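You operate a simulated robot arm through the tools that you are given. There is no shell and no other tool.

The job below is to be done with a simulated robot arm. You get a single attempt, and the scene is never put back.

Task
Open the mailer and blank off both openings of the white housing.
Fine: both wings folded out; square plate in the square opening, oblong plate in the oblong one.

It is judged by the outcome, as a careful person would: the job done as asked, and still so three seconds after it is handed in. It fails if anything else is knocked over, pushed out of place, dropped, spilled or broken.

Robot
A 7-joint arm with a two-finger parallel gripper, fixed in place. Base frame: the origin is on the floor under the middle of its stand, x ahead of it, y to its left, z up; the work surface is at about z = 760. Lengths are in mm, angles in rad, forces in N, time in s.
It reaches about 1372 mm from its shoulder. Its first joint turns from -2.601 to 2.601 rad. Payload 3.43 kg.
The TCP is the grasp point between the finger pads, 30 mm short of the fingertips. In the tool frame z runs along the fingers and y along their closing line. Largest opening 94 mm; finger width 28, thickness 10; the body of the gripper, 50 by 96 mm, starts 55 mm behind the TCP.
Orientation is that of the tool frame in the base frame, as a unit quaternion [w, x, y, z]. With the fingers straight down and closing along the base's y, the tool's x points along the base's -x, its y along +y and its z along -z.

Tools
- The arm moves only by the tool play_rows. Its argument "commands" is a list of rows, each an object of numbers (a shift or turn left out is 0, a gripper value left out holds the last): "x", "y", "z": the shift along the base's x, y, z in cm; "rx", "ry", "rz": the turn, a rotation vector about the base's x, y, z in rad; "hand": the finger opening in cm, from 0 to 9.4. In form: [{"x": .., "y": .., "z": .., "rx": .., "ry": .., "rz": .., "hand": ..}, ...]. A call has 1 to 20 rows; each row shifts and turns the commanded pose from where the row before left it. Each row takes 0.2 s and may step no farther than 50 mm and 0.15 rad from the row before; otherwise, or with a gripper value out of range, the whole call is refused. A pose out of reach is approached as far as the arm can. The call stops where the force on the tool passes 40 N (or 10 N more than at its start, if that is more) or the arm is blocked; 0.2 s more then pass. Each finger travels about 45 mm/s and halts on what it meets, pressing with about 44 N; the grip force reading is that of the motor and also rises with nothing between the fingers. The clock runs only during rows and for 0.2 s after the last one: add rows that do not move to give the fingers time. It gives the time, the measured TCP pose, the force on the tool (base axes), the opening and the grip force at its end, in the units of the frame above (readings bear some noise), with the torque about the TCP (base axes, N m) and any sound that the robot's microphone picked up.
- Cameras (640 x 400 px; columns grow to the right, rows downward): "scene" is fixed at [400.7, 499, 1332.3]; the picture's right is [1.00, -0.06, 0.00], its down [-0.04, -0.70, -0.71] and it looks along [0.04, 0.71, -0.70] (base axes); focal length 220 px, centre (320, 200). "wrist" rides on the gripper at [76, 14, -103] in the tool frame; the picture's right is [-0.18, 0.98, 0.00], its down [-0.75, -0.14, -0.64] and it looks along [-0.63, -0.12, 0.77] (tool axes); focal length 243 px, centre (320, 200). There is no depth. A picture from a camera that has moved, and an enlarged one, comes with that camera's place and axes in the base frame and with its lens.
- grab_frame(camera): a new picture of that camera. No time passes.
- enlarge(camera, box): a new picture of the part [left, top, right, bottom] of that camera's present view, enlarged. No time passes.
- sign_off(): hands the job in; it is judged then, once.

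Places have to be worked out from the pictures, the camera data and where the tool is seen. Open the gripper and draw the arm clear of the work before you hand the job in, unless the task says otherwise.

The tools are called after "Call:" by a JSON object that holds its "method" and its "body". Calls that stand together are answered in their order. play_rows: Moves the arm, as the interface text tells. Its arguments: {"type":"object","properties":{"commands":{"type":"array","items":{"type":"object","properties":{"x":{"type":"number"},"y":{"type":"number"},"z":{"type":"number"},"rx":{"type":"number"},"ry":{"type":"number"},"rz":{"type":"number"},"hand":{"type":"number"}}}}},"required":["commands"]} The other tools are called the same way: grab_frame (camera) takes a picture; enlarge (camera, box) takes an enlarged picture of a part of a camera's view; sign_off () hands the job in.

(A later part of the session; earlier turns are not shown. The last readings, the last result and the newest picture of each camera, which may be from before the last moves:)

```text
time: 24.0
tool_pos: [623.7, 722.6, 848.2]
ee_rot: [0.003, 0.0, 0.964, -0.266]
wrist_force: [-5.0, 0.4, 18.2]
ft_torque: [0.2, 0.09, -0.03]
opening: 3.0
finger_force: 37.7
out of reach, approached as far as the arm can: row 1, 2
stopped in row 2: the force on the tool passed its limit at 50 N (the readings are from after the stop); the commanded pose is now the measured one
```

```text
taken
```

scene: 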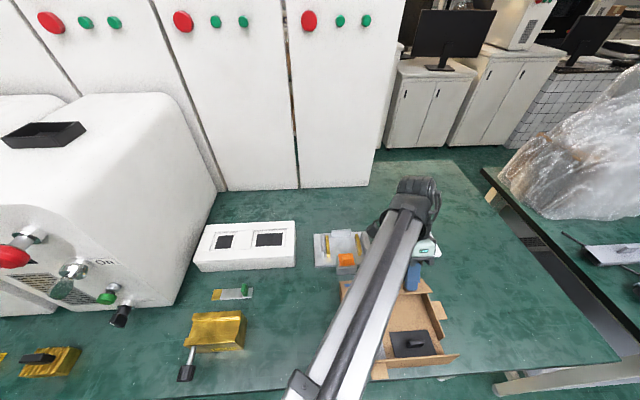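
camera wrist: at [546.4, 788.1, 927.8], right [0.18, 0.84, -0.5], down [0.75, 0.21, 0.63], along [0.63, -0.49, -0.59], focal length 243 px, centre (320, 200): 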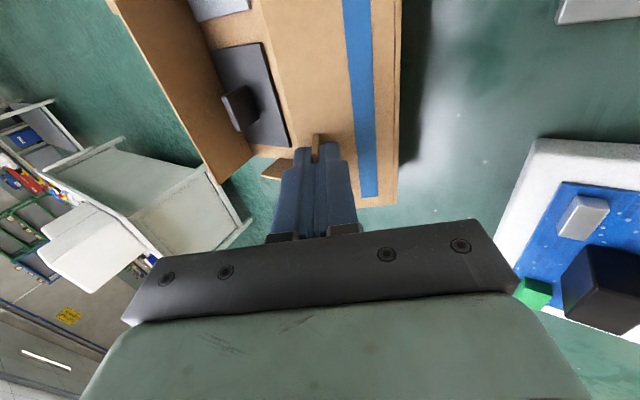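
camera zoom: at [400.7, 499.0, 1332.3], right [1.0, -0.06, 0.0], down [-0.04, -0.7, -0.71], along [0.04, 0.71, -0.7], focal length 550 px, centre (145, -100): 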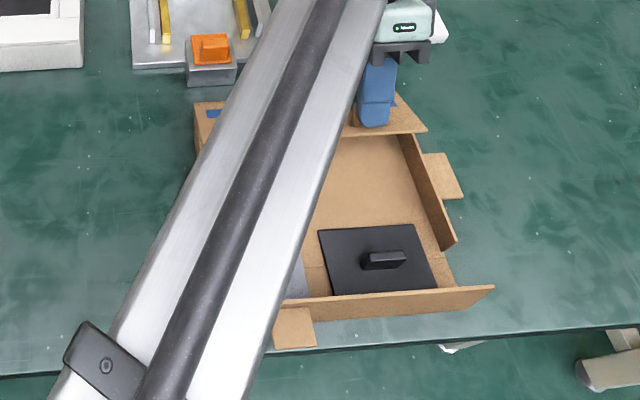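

The arm cannot tilt further this way (limit at about 31°), and it pressed on the wing before stopping. I relieve the load by easing up slightly.

Call:
{"method": "play_rows", "body": {"commands": [{"z": 0.15, "y": 0.0, "rx": 0.03}, {}]}}

Call:
{"method": "enlarge", "body": {"camera": "wrist", "box": [220, 60, 420, 190]}}

```text
time: 24.6
tool_pos: [623.4, 721.6, 847.9]
ee_rot: [0.003, 0.0, 0.968, -0.252]
wrist_force: [-3.9, -5.5, 14.5]
ft_torque: [-0.48, 0.15, -0.04]
opening: 2.9
finger_force: 37.3
```

```text
3.08 times, centred on (320, 125) of wrist
camera zoom: at [546.7, 784.8, 929.7], right [0.19, 0.86, -0.48], down [0.75, 0.19, 0.63], along [0.64, -0.48, -0.61], focal length 746 px, centre (320, 431)
```

zoom: 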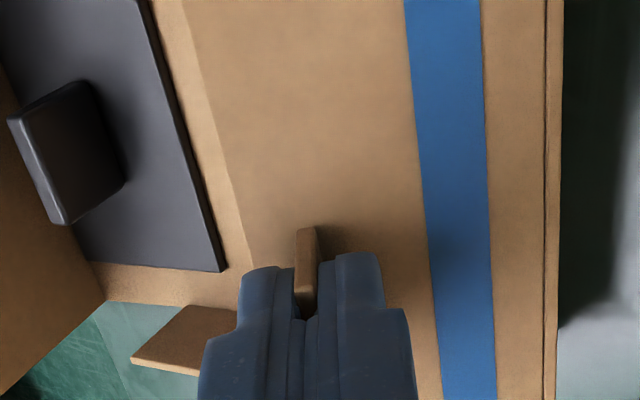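

Still 14 N pressing down; by my arc the tool should be about 2.5 mm higher at this angle. I raise it a bit.

Call:
{"method": "play_rows", "body": {"commands": [{"z": 0.2, "y": 0.05}, {}]}}

```text
time: 25.2
tool_pos: [623.0, 724.1, 848.6]
ee_rot: [0.003, -0.001, 0.968, -0.251]
wrist_force: [0.4, -0.2, 0.7]
ft_torque: [0.01, -0.14, 0.07]
opening: 2.8
finger_force: 37.3
```

The load is gone. I now open the fingers by 2 cm and watch whether the wing stays.

Call:
{"method": "play_rows", "body": {"commands": [{"hand": 1.0}, {"hand": 2.0}, {}]}}

Call:
{"method": "grab_frame", "body": {"camera": "wrist"}}

Call:
{"method": "enlarge", "body": {"camera": "scene", "box": [310, 240, 470, 400]}}

```text
time: 26.0
tool_pos: [625.4, 724.7, 848.8]
ee_rot: [0.003, 0.0, 0.968, -0.252]
wrist_force: [0.2, -0.6, -0.1]
ft_torque: [0.02, 0.0, -0.02]
opening: 19.9
finger_force: 0.1
```

```text
taken
camera wrist: at [547.7, 786.4, 931.0], right [0.18, 0.86, -0.48], down [0.75, 0.19, 0.63], along [0.63, -0.48, -0.61], focal length 243 px, centre (320, 200)
```

wrist: 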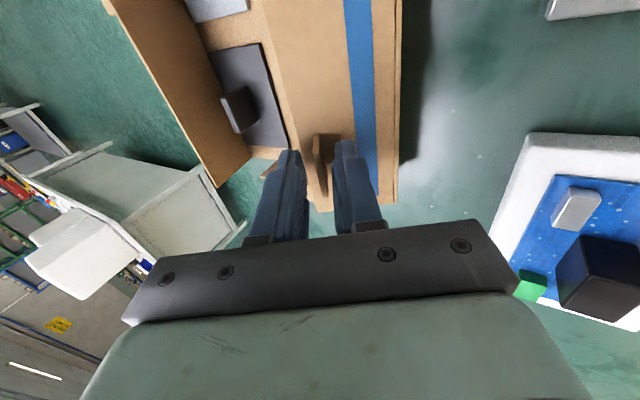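

```text
2.50 times, centred on (390, 320) of scene
camera zoom: at [400.7, 499.0, 1332.3], right [1.0, -0.06, 0.0], down [-0.04, -0.7, -0.71], along [0.04, 0.71, -0.7], focal length 550 px, centre (145, -100)
```

zoom: 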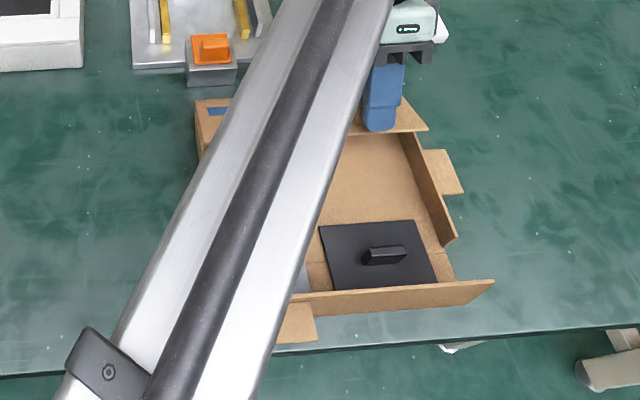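

The wing stays at about 29°, so the hinge holds by friction. I widen the fingers, back off along the finger axis, and turn the gripper upright above.

Call:
{"method": "play_rows", "body": {"commands": [{"hand": 4.0}, {"z": 1.2, "y": 0.5}, {"z": 1.5, "y": 0.5}, {"z": 3, "rx": 0.08}, {"z": 3, "rx": 0.13}, {"z": 3, "rx": 0.15}, {"rx": 0.148, "hand": 0}, {}, {}]}}

Call:
{"method": "grab_frame", "body": {"camera": "wrist"}}

Call:
{"method": "enlarge", "body": {"camera": "scene", "box": [310, 240, 470, 400]}}

```text
time: 28.0
tool_pos: [624.1, 729.3, 960.2]
ee_rot: [0.002, 0.0, 1.0, 0.0]
wrist_force: [0.1, -0.2, 0.5]
ft_torque: [0.02, 0.0, 0.02]
opening: 0.0
finger_force: 25.7
out of reach, approached as far as the arm can: row 3
```

```text
taken
camera wrist: at [548.1, 744.7, 1062.2], right [0.18, 0.98, 0.0], down [0.75, -0.14, 0.65], along [0.63, -0.12, -0.76], focal length 243 px, centre (320, 200)
```

wrist: 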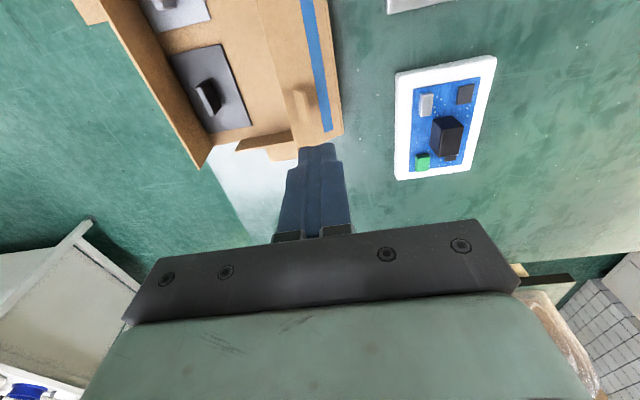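

```text
2.50 times, centred on (390, 320) of scene
camera zoom: at [400.7, 499.0, 1332.3], right [1.0, -0.06, 0.0], down [-0.04, -0.7, -0.71], along [0.04, 0.71, -0.7], focal length 550 px, centre (145, -100)
```

zoom: 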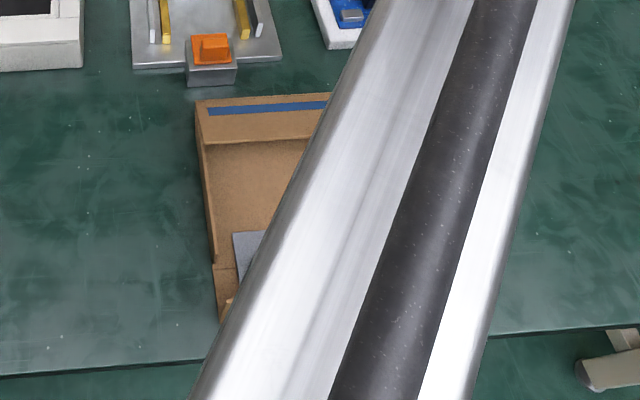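

The wing still stands at about 29°. With the fingers closed and vertical, I go down inside the mailer at x≈570, y≈670 (clear of the plates), tips to about z 790, ready to push the flap outward.

Call:
{"method": "play_rows", "body": {"commands": [{"x": -2.7, "y": -2.95, "z": -2}, {"x": -2.7, "y": -2.95, "z": -2}, {"z": -2.5}, {"z": -2.5}, {"z": -2.5}, {"z": -2.0}, {}]}}

Call:
{"method": "grab_frame", "body": {"camera": "wrist"}}

Call:
{"method": "enlarge", "body": {"camera": "scene", "box": [310, 240, 470, 400]}}

```text
time: 29.6
tool_pos: [574.3, 675.2, 824.2]
ee_rot: [0.003, -0.001, 1.0, 0.0]
wrist_force: [-0.2, -0.5, 0.1]
ft_torque: [0.02, -0.01, -0.02]
opening: 0.0
finger_force: 32.7
```

```text
taken
camera wrist: at [497.4, 688.4, 925.4], right [0.18, 0.98, 0.0], down [0.75, -0.14, 0.65], along [0.64, -0.12, -0.76], focal length 243 px, centre (320, 200)
```

wrist: 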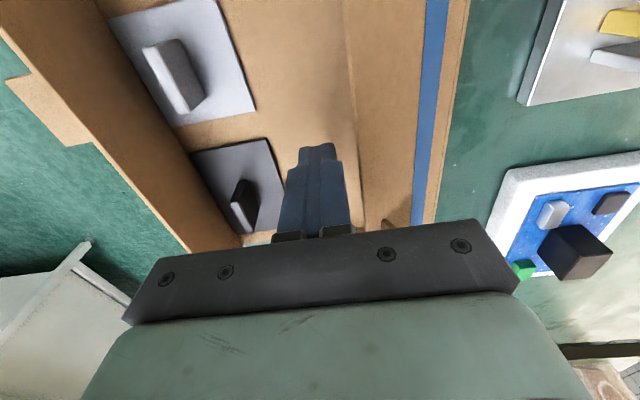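

```text
2.50 times, centred on (390, 320) of scene
camera zoom: at [400.7, 499.0, 1332.3], right [1.0, -0.06, 0.0], down [-0.04, -0.7, -0.71], along [0.04, 0.71, -0.7], focal length 550 px, centre (145, -100)
```

zoom: 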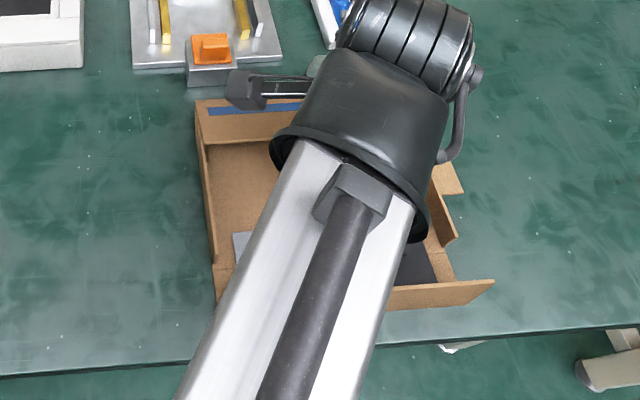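

Fingers are inside with the flap edge to their +y side. I push outward in 8–10 mm steps, first to about y=720, and check force and view.

Call:
{"method": "play_rows", "body": {"commands": [{"y": 1.0}, {"y": 1.0}, {"y": 1.0}, {"y": 0.8}, {"y": 0.8}, {}]}}

Call:
{"method": "grab_frame", "body": {"camera": "wrist"}}

Call:
{"method": "enlarge", "body": {"camera": "scene", "box": [310, 240, 470, 400]}}

```text
time: 31.0
tool_pos: [573.3, 720.7, 824.7]
ee_rot: [0.002, -0.001, 1.0, -0.001]
wrist_force: [-0.2, 0.5, 0.3]
ft_torque: [-0.01, 0.01, 0.05]
opening: 0.0
finger_force: 32.9
```

```text
taken
camera wrist: at [496.1, 734.9, 926.4], right [0.18, 0.98, 0.0], down [0.75, -0.14, 0.65], along [0.63, -0.12, -0.76], focal length 243 px, centre (320, 200)
```

wrist: 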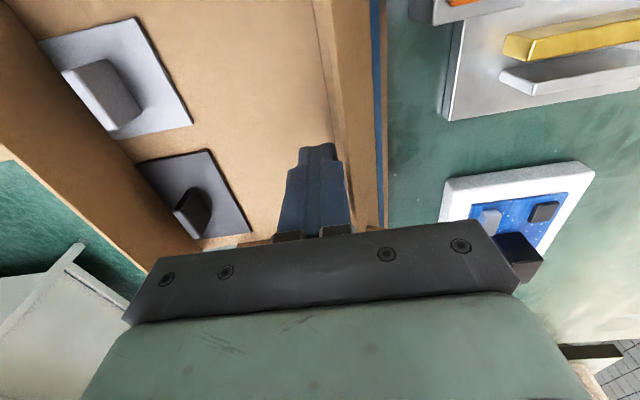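

```text
2.50 times, centred on (390, 320) of scene
camera zoom: at [400.7, 499.0, 1332.3], right [1.0, -0.06, 0.0], down [-0.04, -0.7, -0.71], along [0.04, 0.71, -0.7], focal length 550 px, centre (145, -100)
```

zoom: 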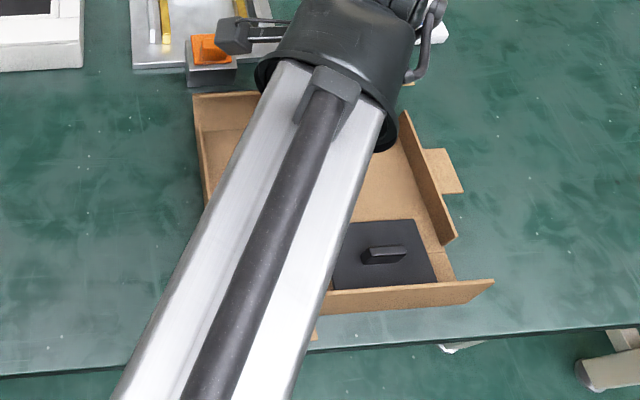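

The wing follows the fingers with almost no force and the base stays put. I continue pushing towards y≈758, in small steps.

Call:
{"method": "play_rows", "body": {"commands": [{"y": 0.8}, {"y": 0.8}, {"y": 0.7}, {"y": 0.5}, {"y": 0.5}, {}]}}

Call:
{"method": "grab_frame", "body": {"camera": "wrist"}}

Call:
{"method": "enlarge", "body": {"camera": "scene", "box": [310, 240, 470, 400]}}

```text
time: 32.4
tool_pos: [573.3, 753.8, 823.1]
ee_rot: [0.003, 0.001, 1.0, -0.001]
wrist_force: [-0.1, -0.8, 0.6]
ft_torque: [0.01, 0.02, 0.03]
opening: 0.1
finger_force: 32.8
```

```text
taken
camera wrist: at [495.6, 767.3, 924.4], right [0.18, 0.98, 0.0], down [0.75, -0.14, 0.65], along [0.63, -0.12, -0.76], focal length 243 px, centre (320, 200)
```

wrist: 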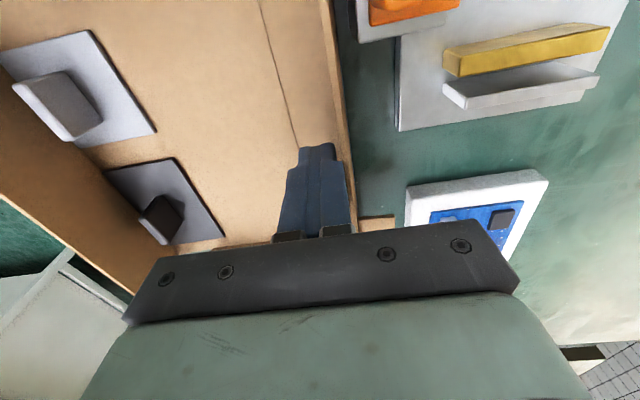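

```text
2.50 times, centred on (390, 320) of scene
camera zoom: at [400.7, 499.0, 1332.3], right [1.0, -0.06, 0.0], down [-0.04, -0.7, -0.71], along [0.04, 0.71, -0.7], focal length 550 px, centre (145, -100)
```

zoom: 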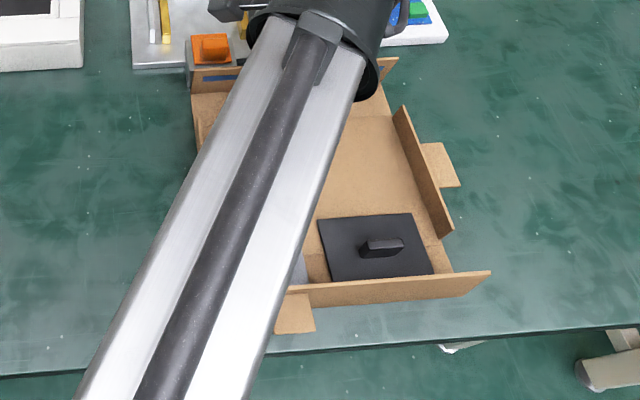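

The flap is close to upright now; the mailer's base slid a few mm in +y with it. I back off and lift away to look at the whole mailer unobstructed.

Call:
{"method": "play_rows", "body": {"commands": [{"y": -1.5}, {"y": -2, "z": 2}, {"z": 4}, {"z": 4.5}, {"x": -4, "z": 2}, {"x": -4.5}, {"x": -4.5}, {"x": -4.5}, {"x": -4}, {}]}}

Call:
{"method": "grab_frame", "body": {"camera": "scene"}}

Call:
{"method": "enlarge", "body": {"camera": "scene", "box": [310, 240, 470, 400]}}

Call:
{"method": "grab_frame", "body": {"camera": "wrist"}}

```text
time: 34.6
tool_pos: [355.7, 715.4, 950.3]
ee_rot: [0.002, 0.0, 1.0, -0.001]
wrist_force: [0.0, -1.2, 0.1]
ft_torque: [0.05, -0.01, 0.0]
opening: 0.0
finger_force: 32.8
```

```text
taken
```

scene: 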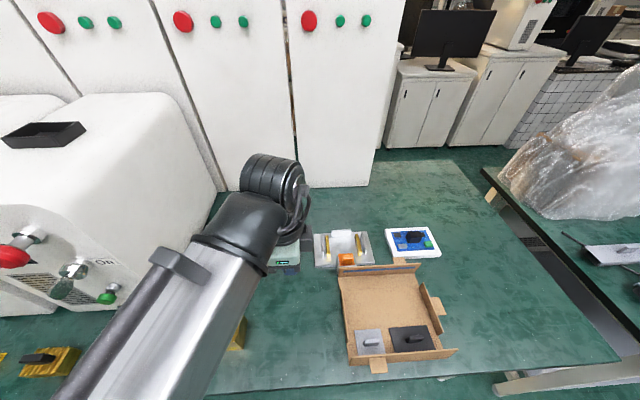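

```text
2.50 times, centred on (390, 320) of scene
camera zoom: at [400.7, 499.0, 1332.3], right [1.0, -0.06, 0.0], down [-0.04, -0.7, -0.71], along [0.04, 0.71, -0.7], focal length 550 px, centre (145, -100)
```

zoom: 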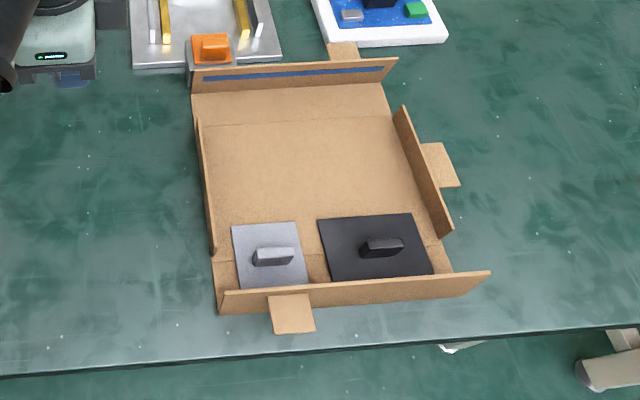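

```text
taken
camera wrist: at [278.7, 730.5, 1052.9], right [0.18, 0.98, 0.0], down [0.75, -0.14, 0.65], along [0.63, -0.12, -0.76], focal length 243 px, centre (320, 200)
```

wrist: 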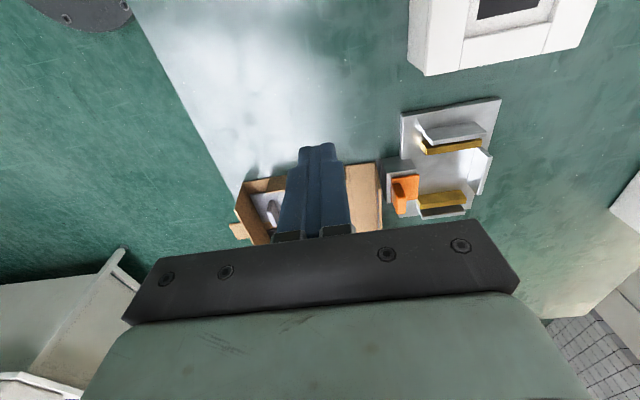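

Both wings stand folded out, and the mailer has crept about 10 mm in +y, so the far flap is close to the metal block. I zoom in to judge the far wing's angle and the gap to the block.

Call:
{"method": "enlarge", "body": {"camera": "scene", "box": [330, 245, 390, 295]}}

Call:
{"method": "enlarge", "body": {"camera": "scene", "box": [380, 245, 460, 295]}}

Call:
{"method": "enlarge", "body": {"camera": "scene", "box": [340, 320, 470, 390]}}

Call:
{"method": "enlarge", "body": {"camera": "wrist", "box": [220, 80, 520, 250]}}

```text
8.00 times, centred on (360, 270) of scene
camera zoom: at [400.7, 499.0, 1332.3], right [1.0, -0.06, 0.0], down [-0.04, -0.7, -0.71], along [0.04, 0.71, -0.7], focal length 1759 px, centre (0, -360)
```

zoom: 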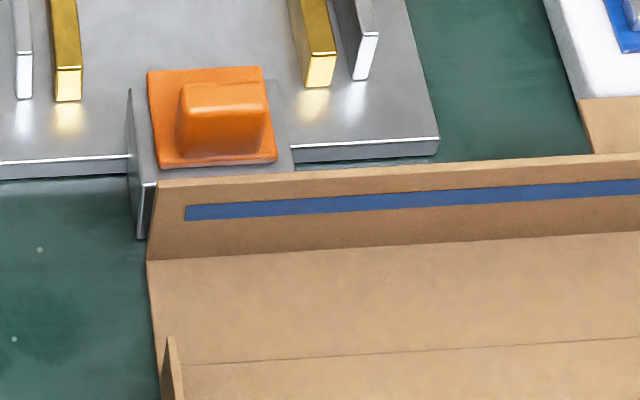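

```text
8.00 times, centred on (420, 270) of scene
camera zoom: at [400.7, 499.0, 1332.3], right [1.0, -0.06, 0.0], down [-0.04, -0.7, -0.71], along [0.04, 0.71, -0.7], focal length 1759 px, centre (-480, -360)
```

zoom: 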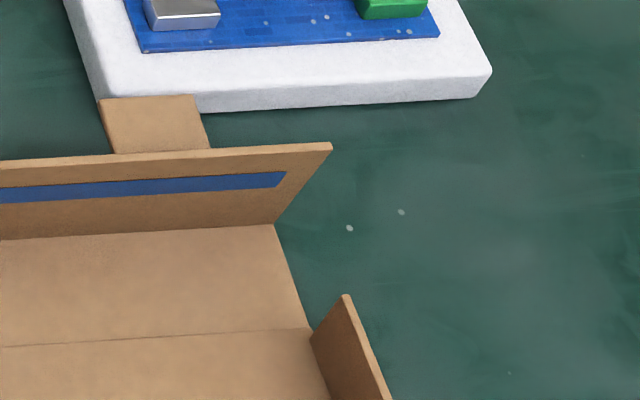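

```text
4.92 times, centred on (405, 355) of scene
camera zoom: at [400.7, 499.0, 1332.3], right [1.0, -0.06, 0.0], down [-0.04, -0.7, -0.71], along [0.04, 0.71, -0.7], focal length 1083 px, centre (-98, -563)
```

zoom: 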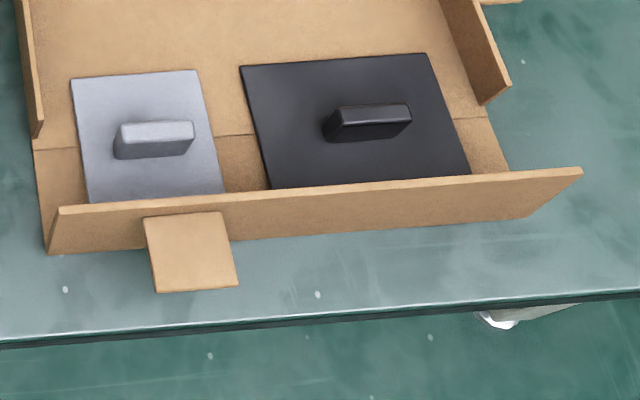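

```text
2.13 times, centred on (370, 165) of wrist
camera zoom: at [278.7, 730.5, 1052.9], right [0.18, 0.98, 0.0], down [0.75, -0.14, 0.65], along [0.63, -0.12, -0.76], focal length 518 px, centre (213, 275)
```

zoom: 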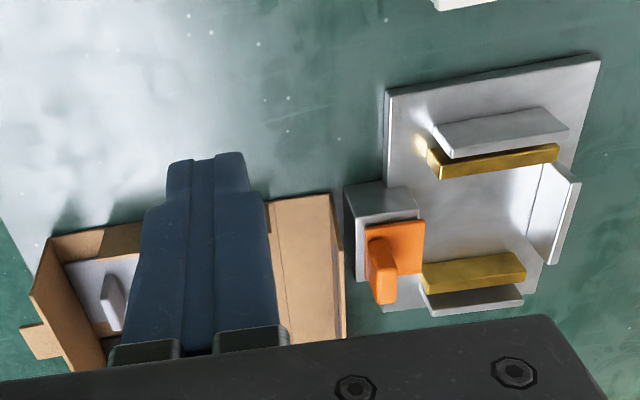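

Both wings stand at roughly 85°, walls flat on the table, and the flap does not touch the block. Square plate ≈58 mm (centre ≈(518, 614)), oblong ≈90×58 (centre ≈(613, 614)), each with a bar knob ~32 mm long in x. As a tall machine stands at x≈40 beside the housing, I'll turn the gripper half round so the wrist camera sits on the +x side; I start that turn here in free air.

Call:
{"method": "play_rows", "body": {"commands": [{"z": 3, "rz": 0.15}, {"z": 2, "rz": 0.15}, {"rz": 0.15}, {"rz": 0.15}, {"rz": 0.15}, {"rz": 0.15}, {"rz": 0.15}, {"rz": 0.15}, {"rz": 0.15}, {"rz": 0.15}, {"rz": 0.15}, {}]}}

```text
time: 37.2
tool_pos: [357.1, 716.9, 999.3]
ee_rot: [-0.003, 0.735, -0.678, -0.002]
wrist_force: [0.0, 0.3, 0.2]
ft_torque: [-0.01, 0.0, 0.02]
opening: 0.0
finger_force: 33.1
```

The turn works so far. I complete the half turn.

Call:
{"method": "play_rows", "body": {"commands": [{"rz": 0.15}, {"rz": 0.15}, {"rz": 0.15}, {"rz": 0.15}, {"rz": 0.15}, {"rz": 0.15}, {"rz": 0.15}, {"rz": 0.15}, {"rz": 0.15}, {"rz": 0.1416}, {}]}}

Call:
{"method": "grab_frame", "body": {"camera": "wrist"}}

Call:
{"method": "grab_frame", "body": {"camera": "scene"}}

```text
time: 39.6
tool_pos: [356.6, 716.9, 999.3]
ee_rot: [-0.001, 1.0, 0.001, -0.004]
wrist_force: [0.5, -0.2, 0.8]
ft_torque: [0.01, 0.0, 0.06]
opening: 0.0
finger_force: 33.2
```

```text
taken
camera wrist: at [433.6, 703.4, 1101.3], right [-0.18, -0.98, 0.0], down [-0.75, 0.14, 0.65], along [-0.63, 0.12, -0.76], focal length 243 px, centre (320, 200)
```

wrist: 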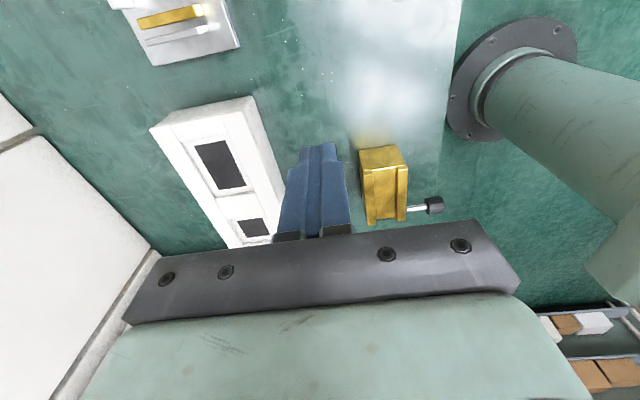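

```text
taken
```

scene: 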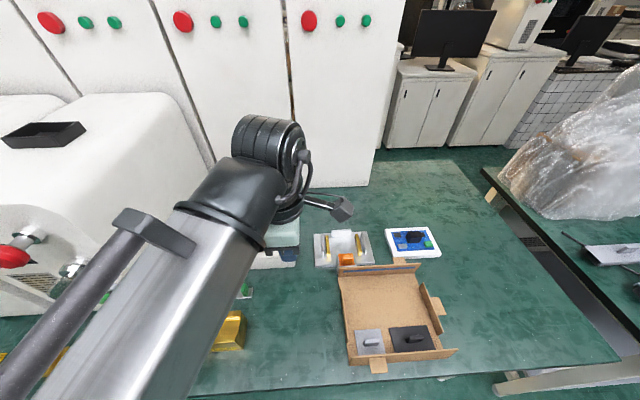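

The camera now looks from the +x side. I move to view the housing openings from closer.

Call:
{"method": "play_rows", "body": {"commands": [{"x": -0.5, "y": 3.6, "z": -1}, {"x": -0.5, "y": 3.6, "z": -1}, {"x": -0.5, "y": 3.6, "z": -1}, {"x": -0.5, "y": 3.6, "z": -1}, {}]}}

Call:
{"method": "grab_frame", "body": {"camera": "wrist"}}

Call:
{"method": "enlarge", "body": {"camera": "wrist", "box": [220, 80, 420, 240]}}

```text
time: 40.8
tool_pos: [337.2, 862.8, 956.5]
ee_rot: [0.0, 1.0, -0.001, -0.003]
wrist_force: [-0.2, 0.1, 0.3]
ft_torque: [-0.02, 0.03, 0.02]
opening: 0.3
finger_force: 32.9
```

```text
taken
camera wrist: at [412.6, 848.1, 1058.6], right [-0.19, -0.98, 0.0], down [-0.75, 0.14, 0.65], along [-0.63, 0.12, -0.76], focal length 243 px, centre (320, 200)
```

wrist: 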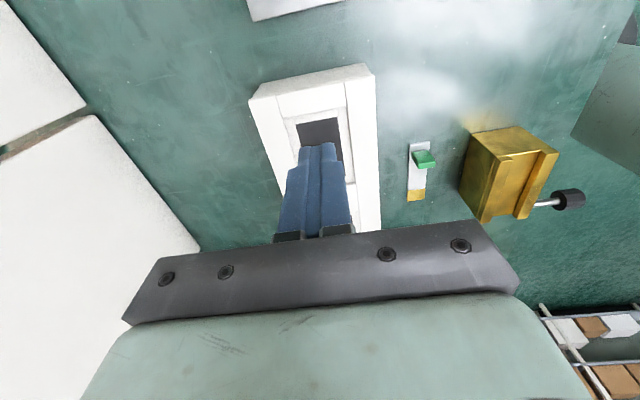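

```text
2.50 times, centred on (320, 160) of wrist
camera zoom: at [412.6, 848.1, 1058.6], right [-0.19, -0.98, 0.0], down [-0.75, 0.14, 0.65], along [-0.63, 0.12, -0.76], focal length 606 px, centre (320, 300)
```

zoom: 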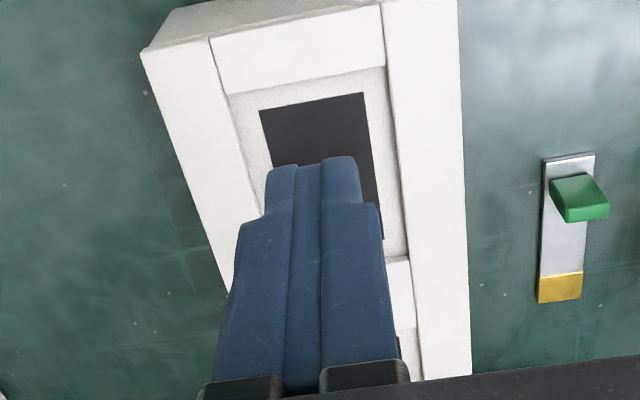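

The closed fingers hide the openings; I open them wide to see between them.

Call:
{"method": "play_rows", "body": {"commands": [{"hand": 3}, {"hand": 6}, {"hand": 9}, {"hand": 9.2}, {}, {}]}}

Call:
{"method": "grab_frame", "body": {"camera": "wrist"}}

Call:
{"method": "enlarge", "body": {"camera": "wrist", "box": [220, 60, 420, 185]}}

Call:
{"method": "enlarge", "body": {"camera": "wrist", "box": [240, 160, 400, 260]}}

```text
time: 42.2
tool_pos: [336.5, 862.4, 958.2]
ee_rot: [-0.001, 1.0, -0.001, -0.003]
wrist_force: [0.2, 0.5, 0.1]
ft_torque: [0.02, 0.0, -0.03]
opening: 92.2
finger_force: 0.0
```

```text
taken
camera wrist: at [412.7, 847.9, 1058.8], right [-0.19, -0.98, 0.0], down [-0.75, 0.14, 0.65], along [-0.63, 0.12, -0.76], focal length 243 px, centre (320, 200)
```

wrist: 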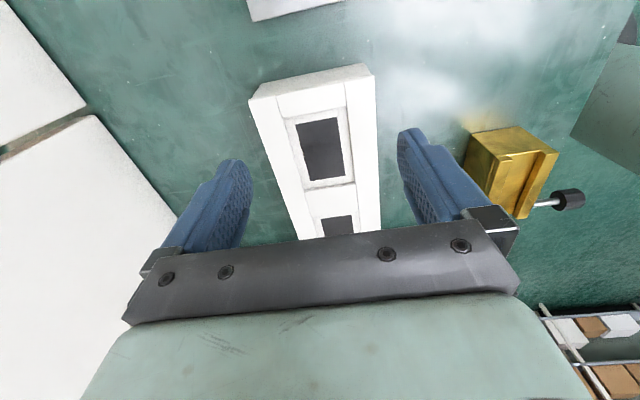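

```text
3.20 times, centred on (320, 122) of wrist
camera zoom: at [412.7, 847.9, 1058.8], right [-0.19, -0.98, 0.0], down [-0.75, 0.14, 0.65], along [-0.63, 0.12, -0.76], focal length 776 px, centre (320, 448)
```

zoom: 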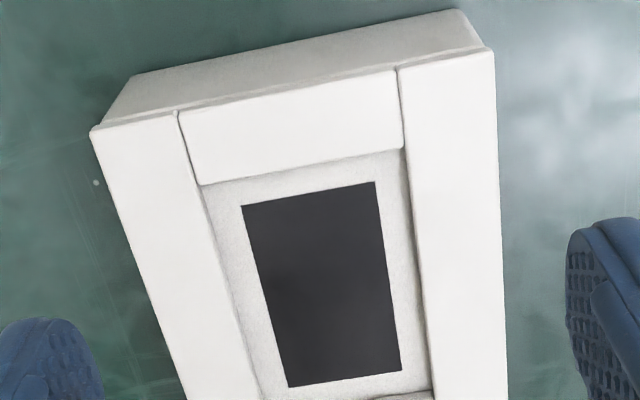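

```text
4.00 times, centred on (320, 210) of wrist
camera zoom: at [412.7, 847.9, 1058.8], right [-0.19, -0.98, 0.0], down [-0.75, 0.14, 0.65], along [-0.63, 0.12, -0.76], focal length 970 px, centre (320, 160)
```

zoom: 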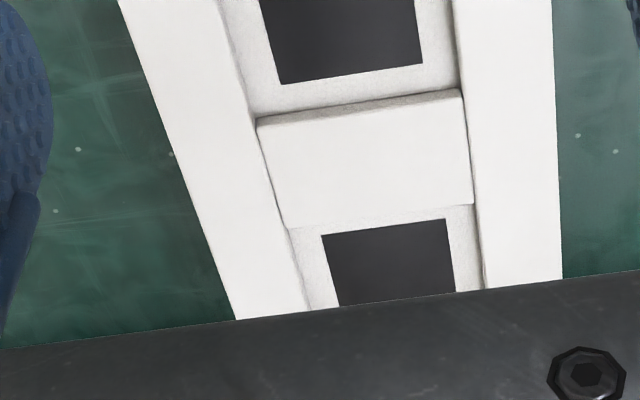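

From both cameras the housing top works out at z≈825; the recesses are ≈62.5 mm wide in y (centre y≈868.5), the square one centred at x≈156.6 and the oblong one at x≈281. Now I go back over the mailer to fetch the square plate.

Call:
{"method": "play_rows", "body": {"commands": [{"x": 2.6, "y": -3.5, "hand": 6}, {"x": 2.6, "y": -3.5, "hand": 3}, {"x": 2.6, "y": -3.55, "hand": 2.4}, {"x": 2.6, "y": -3.55}, {"x": 2.6, "y": -3.55}, {"x": 2.6, "y": -3.55, "z": -2}, {"x": 2.55, "y": -3.6, "z": -3}, {}]}}

Call:
{"method": "grab_frame", "body": {"camera": "wrist"}}

Call:
{"method": "enlarge", "body": {"camera": "wrist", "box": [240, 70, 400, 190]}}

```text
refused: row 7 steps farther than a row can; nothing moved
```

```text
taken
camera wrist: at [412.7, 847.9, 1058.8], right [-0.19, -0.98, 0.0], down [-0.75, 0.14, 0.65], along [-0.63, 0.12, -0.76], focal length 243 px, centre (320, 200)
```

wrist: 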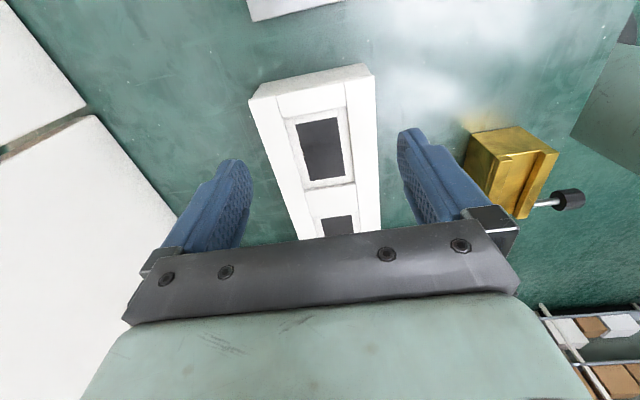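

```text
3.33 times, centred on (320, 130) of wrist
camera zoom: at [412.7, 847.9, 1058.8], right [-0.19, -0.98, 0.0], down [-0.75, 0.14, 0.65], along [-0.63, 0.12, -0.76], focal length 809 px, centre (320, 433)
```

zoom: 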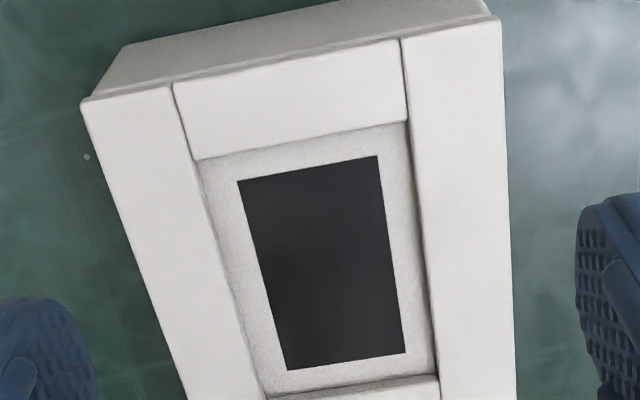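

One row stepped just over 50 mm, so nothing moved; I resend with smaller steps.

Call:
{"method": "play_rows", "body": {"commands": [{"x": 2.6, "y": -3.5, "hand": 6}, {"x": 2.6, "y": -3.5, "hand": 3}, {"x": 2.6, "y": -3.55, "hand": 2.4}, {"x": 2.6, "y": -3.55}, {"x": 2.6, "y": -3.55}, {"x": 2.6, "y": -3.55, "z": -2}, {"x": 2.55, "y": -3.6, "z": -2}, {"z": -1}, {}]}}

Call:
{"method": "grab_frame", "body": {"camera": "wrist"}}

Call:
{"method": "enlarge", "body": {"camera": "wrist", "box": [240, 70, 400, 190]}}

```text
time: 44.2
tool_pos: [519.6, 616.0, 911.6]
ee_rot: [0.0, 1.0, -0.002, -0.003]
wrist_force: [0.2, -0.4, 0.1]
ft_torque: [0.0, 0.0, -0.04]
opening: 24.0
finger_force: 0.1
```

```text
taken
camera wrist: at [596.1, 601.9, 1012.5], right [-0.19, -0.98, 0.0], down [-0.75, 0.14, 0.65], along [-0.63, 0.12, -0.76], focal length 243 px, centre (320, 200)
```

wrist: 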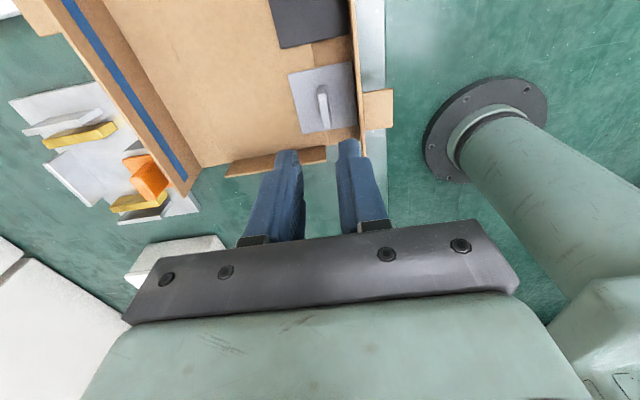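

```text
3.33 times, centred on (320, 130) of wrist
camera zoom: at [596.1, 601.9, 1012.5], right [-0.19, -0.98, 0.0], down [-0.75, 0.14, 0.65], along [-0.63, 0.12, -0.76], focal length 809 px, centre (320, 433)
```

zoom: 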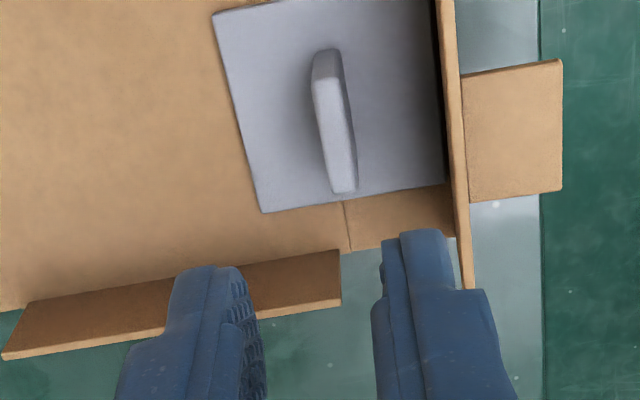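

The knob centre is at about (516, 612.5) with the plate ≈58–59 mm square. I centre on it, narrow the fingers to 1.8 cm to stay clear of the near flap, and go down to just above the knob.

Call:
{"method": "play_rows", "body": {"commands": [{"x": -0.34, "y": -0.33, "z": -2, "hand": 1.8}, {"z": -2.5}, {"z": -2.0}, {"z": -1.3}, {}]}}

Call:
{"method": "enlarge", "body": {"camera": "wrist", "box": [240, 90, 400, 210]}}

```text
time: 45.4
tool_pos: [516.3, 612.1, 832.8]
ee_rot: [-0.001, 1.0, -0.001, -0.002]
wrist_force: [-0.1, 0.2, -0.6]
ft_torque: [0.03, 0.01, 0.02]
opening: 18.0
finger_force: 0.0
```

```text
3.33 times, centred on (320, 150) of wrist
camera zoom: at [593.0, 598.2, 935.1], right [-0.19, -0.98, 0.0], down [-0.75, 0.14, 0.65], along [-0.63, 0.12, -0.76], focal length 809 px, centre (320, 367)
```

zoom: 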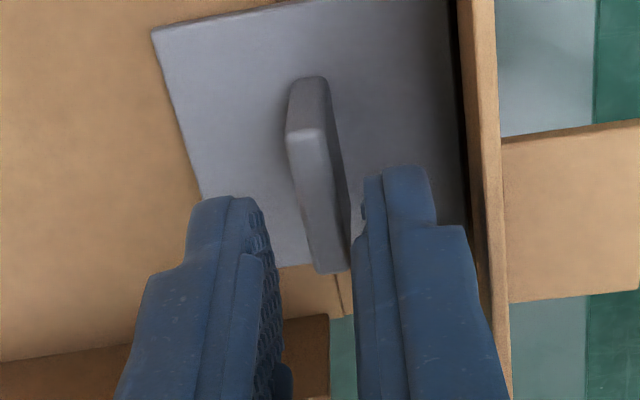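

The knob lies between the fingers, centred at about y 613.4. I shift 1 mm in +y, lower so the tips end about 5 mm above the plate, and close.

Call:
{"method": "play_rows", "body": {"commands": [{"y": 0.1, "z": -1.0}, {"z": -1.0}, {"z": -0.8}, {}, {"hand": 1.0}, {"hand": 0.4}, {"hand": 0}, {}, {}]}}

Call:
{"method": "enlarge", "body": {"camera": "wrist", "box": [240, 90, 400, 210]}}

```text
time: 47.4
tool_pos: [515.3, 612.0, 803.6]
ee_rot: [-0.001, 1.0, -0.001, -0.003]
wrist_force: [-0.3, -0.3, 0.4]
ft_torque: [-0.07, -0.04, -0.04]
opening: 6.4
finger_force: 40.8
```

```text
3.33 times, centred on (320, 150) of wrist
camera zoom: at [591.5, 598.4, 905.7], right [-0.19, -0.98, 0.0], down [-0.75, 0.14, 0.65], along [-0.63, 0.12, -0.76], focal length 809 px, centre (320, 367)
```

zoom: 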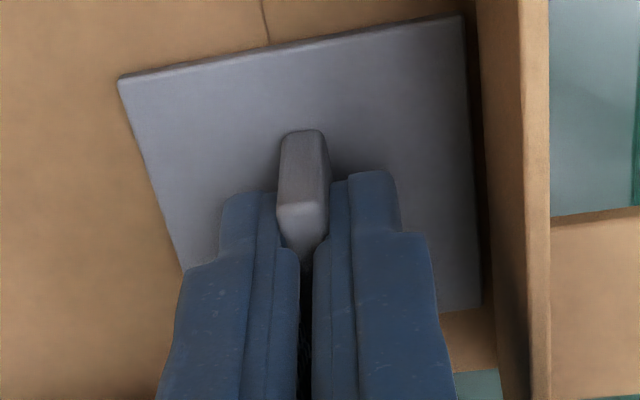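

The knob is gripped (6.4 mm, 41 N); the plate is ~58.8 mm wide and centred about 1 mm from the TCP. The near flap leans slightly over the plate edge, so I lift 3 mm, move 7 mm in +y, then lift straight up.

Call:
{"method": "play_rows", "body": {"commands": [{"z": 0.3}, {"y": 0.4, "z": 0.1}, {"y": 0.4, "z": 0.2}, {"z": 1}, {"z": 2}, {"z": 3}, {"z": 4}, {"z": 3}, {}]}}

Call:
{"method": "grab_frame", "body": {"camera": "wrist"}}

Call:
{"method": "enlarge", "body": {"camera": "scene", "box": [310, 240, 470, 400]}}

```text
time: 49.4
tool_pos: [514.7, 618.2, 938.5]
ee_rot: [-0.001, 1.0, -0.001, -0.002]
wrist_force: [0.0, 0.0, 0.1]
ft_torque: [0.01, 0.01, -0.02]
opening: 6.6
finger_force: 41.0
```

```text
taken
camera wrist: at [590.1, 604.8, 1040.1], right [-0.19, -0.98, 0.0], down [-0.75, 0.14, 0.65], along [-0.63, 0.12, -0.76], focal length 243 px, centre (320, 200)
```

wrist: 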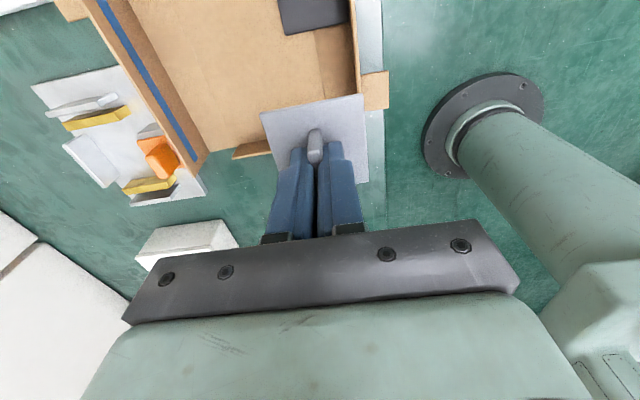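

```text
2.50 times, centred on (390, 320) of scene
camera zoom: at [400.7, 499.0, 1332.3], right [1.0, -0.06, 0.0], down [-0.04, -0.7, -0.71], along [0.04, 0.71, -0.7], focal length 550 px, centre (145, -100)
```

zoom: 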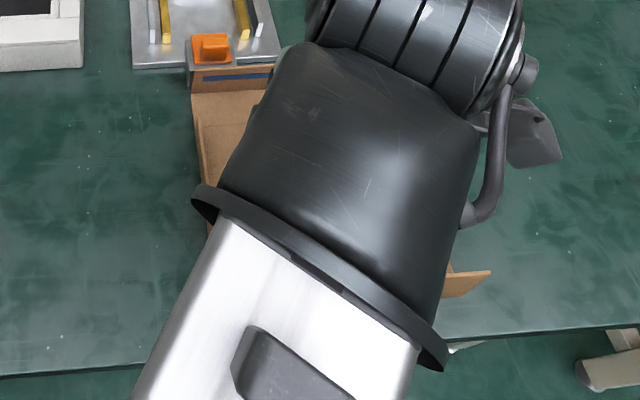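

The plate is held level. I enlarge it in the hand to measure its edges relative to the TCP before carrying it.

Call:
{"method": "enlarge", "body": {"camera": "wrist", "box": [240, 80, 400, 200]}}

```text
3.33 times, centred on (320, 140) of wrist
camera zoom: at [590.1, 604.8, 1040.1], right [-0.19, -0.98, 0.0], down [-0.75, 0.14, 0.65], along [-0.63, 0.12, -0.76], focal length 809 px, centre (320, 400)
```

zoom: 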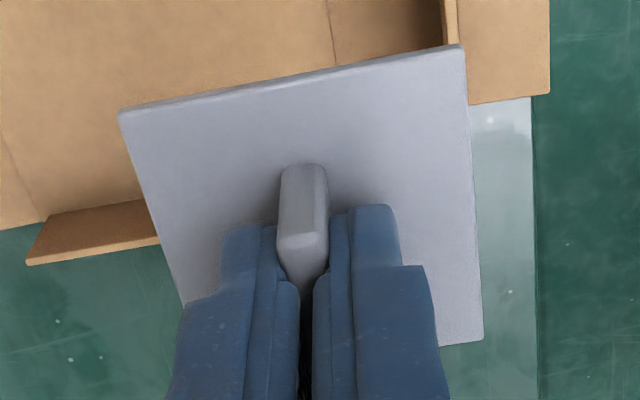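

The plate measures about ±29.5 mm around the grip, offset about (+0.5, +1) mm from the TCP. I carry it at z≈940 towards the square opening, first half of the way.

Call:
{"method": "play_rows", "body": {"commands": [{"x": -3.8, "y": 2.6, "z": 0.5}, {"x": -3.8, "y": 2.6, "z": 0.5}, {"x": -3.8, "y": 2.6, "z": 0.5}, {"x": -3.8, "y": 2.6}, {"x": -3.8, "y": 2.6}, {"x": -3.8, "y": 2.6}, {}]}}

Call:
{"method": "grab_frame", "body": {"camera": "scene"}}

Call:
{"method": "grab_frame", "body": {"camera": "wrist"}}

```text
time: 51.0
tool_pos: [290.1, 774.3, 956.7]
ee_rot: [-0.001, 1.0, -0.001, -0.003]
wrist_force: [-0.4, -0.3, 0.8]
ft_torque: [-0.01, -0.02, 0.02]
opening: 6.6
finger_force: 40.5
```

```text
taken
```

scene: 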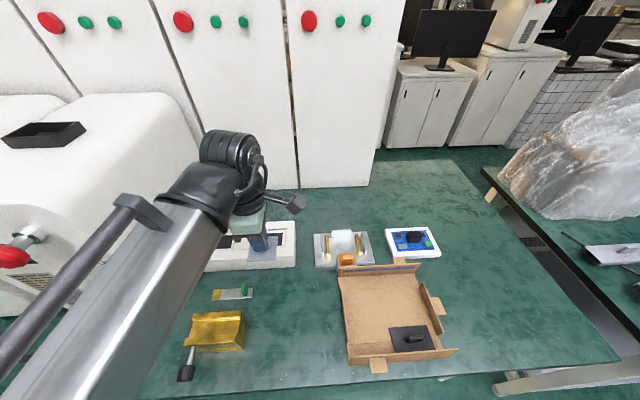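

```text
taken
camera wrist: at [367.1, 759.5, 1058.5], right [-0.19, -0.98, 0.0], down [-0.75, 0.14, 0.65], along [-0.63, 0.12, -0.76], focal length 243 px, centre (320, 200)
```

wrist: 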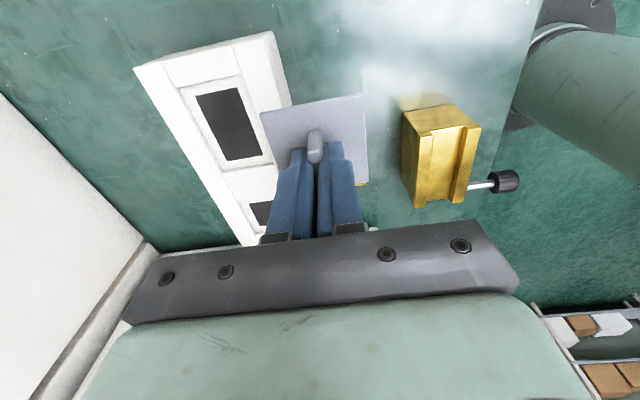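

All clear so far. I continue to above the square opening.

Call:
{"method": "play_rows", "body": {"commands": [{"x": -3.4, "y": 2.3}, {"x": -3.3, "y": 2.3}, {"x": -3.3, "y": 2.3}, {"x": -3.3, "y": 2.3}, {}]}}

Call:
{"method": "grab_frame", "body": {"camera": "scene"}}

Call:
{"method": "grab_frame", "body": {"camera": "wrist"}}

```text
time: 52.2
tool_pos: [155.6, 868.4, 956.2]
ee_rot: [0.0, 1.0, -0.001, -0.003]
wrist_force: [0.6, 0.1, -0.2]
ft_torque: [-0.03, -0.01, 0.01]
opening: 6.5
finger_force: 40.8
```

```text
taken
```

scene: 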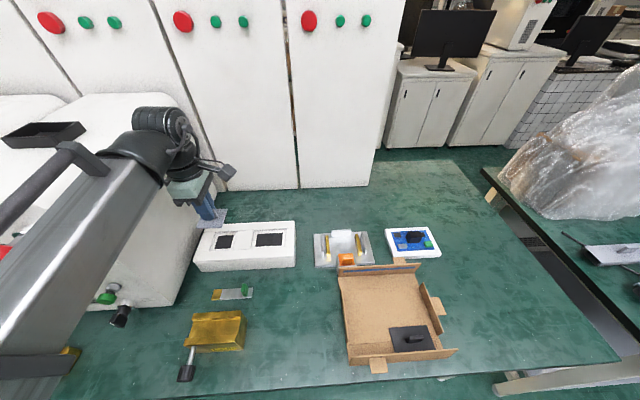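

```text
taken
camera wrist: at [232.0, 853.8, 1058.3], right [-0.19, -0.98, 0.0], down [-0.75, 0.14, 0.65], along [-0.63, 0.12, -0.76], focal length 243 px, centre (320, 200)
```

wrist: 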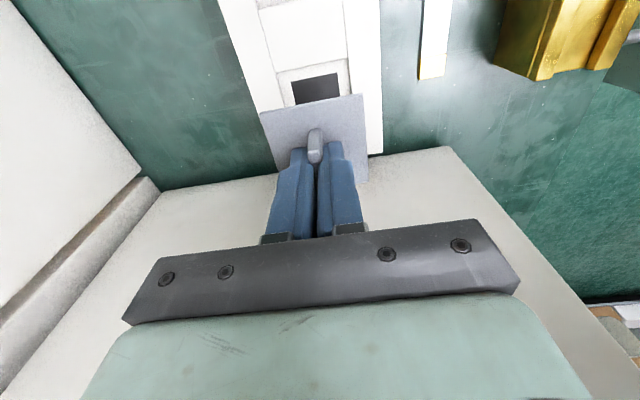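

I'm above the square opening with safe clearance to the machine (face at x≈44). I lower until the plate is about 10 mm above the housing and compare edges.

Call:
{"method": "play_rows", "body": {"commands": [{"z": -3}, {"z": -2.5}, {"z": -2}, {}]}}

Call:
{"method": "grab_frame", "body": {"camera": "wrist"}}

Call:
{"method": "enlarge", "body": {"camera": "wrist", "box": [220, 70, 420, 220]}}

Call:
{"method": "enlarge", "body": {"camera": "scene", "box": [185, 190, 265, 250]}}

```text
time: 53.2
tool_pos: [154.3, 866.0, 879.7]
ee_rot: [-0.001, 1.0, -0.001, -0.003]
wrist_force: [0.0, -0.2, -0.4]
ft_torque: [-0.02, 0.03, 0.0]
opening: 6.6
finger_force: 41.1
```

```text
taken
camera wrist: at [230.9, 852.5, 982.0], right [-0.19, -0.98, 0.0], down [-0.75, 0.14, 0.65], along [-0.63, 0.12, -0.76], focal length 243 px, centre (320, 200)
```

wrist: 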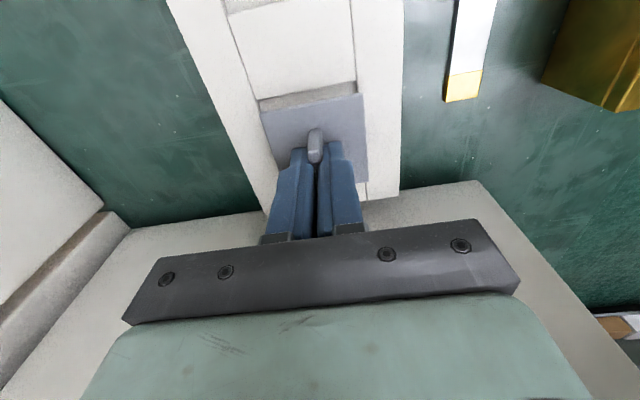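

```text
2.67 times, centred on (320, 145) of wrist
camera zoom: at [230.9, 852.5, 982.0], right [-0.19, -0.98, 0.0], down [-0.75, 0.14, 0.65], along [-0.63, 0.12, -0.76], focal length 647 px, centre (320, 347)
```

zoom: 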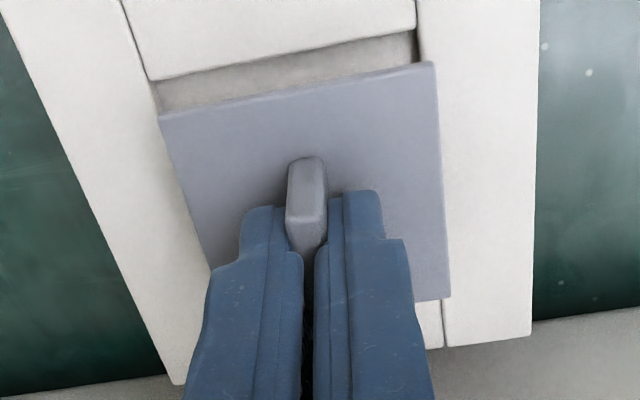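

```text
6.67 times, centred on (225, 220) of scene
camera zoom: at [400.7, 499.0, 1332.3], right [1.0, -0.06, 0.0], down [-0.04, -0.7, -0.71], along [0.04, 0.71, -0.7], focal length 1466 px, centre (953, 67)
```

zoom: 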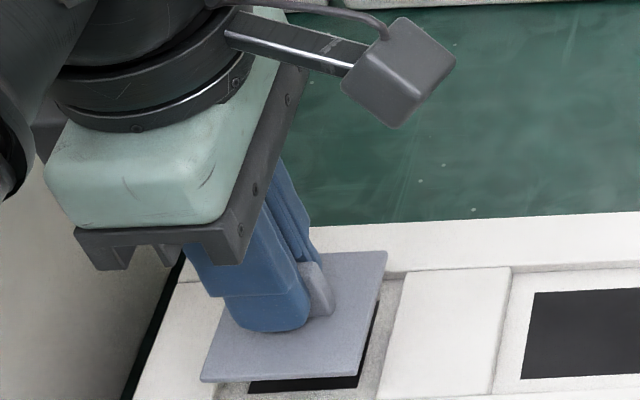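

In the wrist view the recess runs y≈839–901.5 with its +x edge at x≈188, while the plate spans y≈837.5–896 with its +x edge at ≈186. I shift +1 mm in x and +2.7 mm in y, come 6 mm lower and re-check.

Call:
{"method": "play_rows", "body": {"commands": [{"x": 0.1, "y": 0.27}, {"z": -0.6}, {}]}}

Call:
{"method": "enlarge", "body": {"camera": "wrist", "box": [240, 80, 400, 200]}}

Call:
{"method": "enlarge", "body": {"camera": "scene", "box": [195, 215, 265, 260]}}

```text
time: 54.0
tool_pos: [156.7, 869.9, 873.7]
ee_rot: [0.0, 1.0, 0.0, -0.003]
wrist_force: [0.3, -1.1, -0.6]
ft_torque: [0.02, -0.02, 0.0]
opening: 6.4
finger_force: 40.4
```

```text
3.33 times, centred on (320, 140) of wrist
camera zoom: at [232.2, 855.4, 975.4], right [-0.19, -0.98, 0.0], down [-0.75, 0.14, 0.65], along [-0.63, 0.12, -0.76], focal length 809 px, centre (320, 400)
```

zoom: 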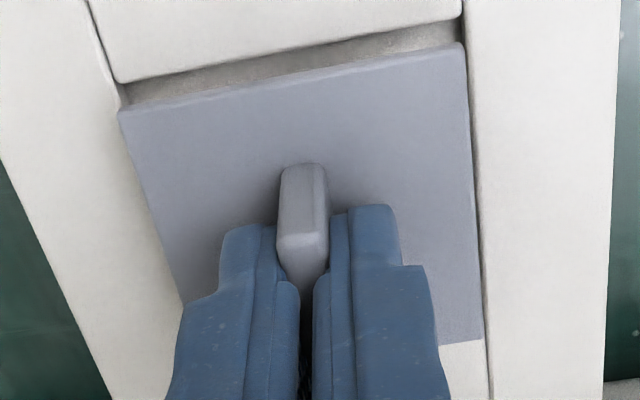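

```text
8.89 times, centred on (230, 238) of scene
camera zoom: at [400.7, 499.0, 1332.3], right [1.0, -0.06, 0.0], down [-0.04, -0.7, -0.71], along [0.04, 0.71, -0.7], focal length 1955 px, centre (1120, -133)
```

zoom: 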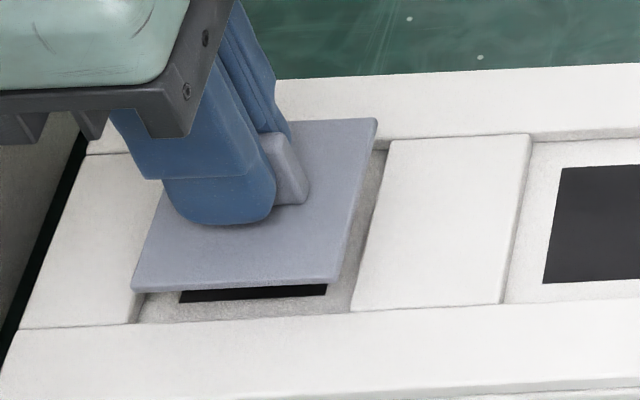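

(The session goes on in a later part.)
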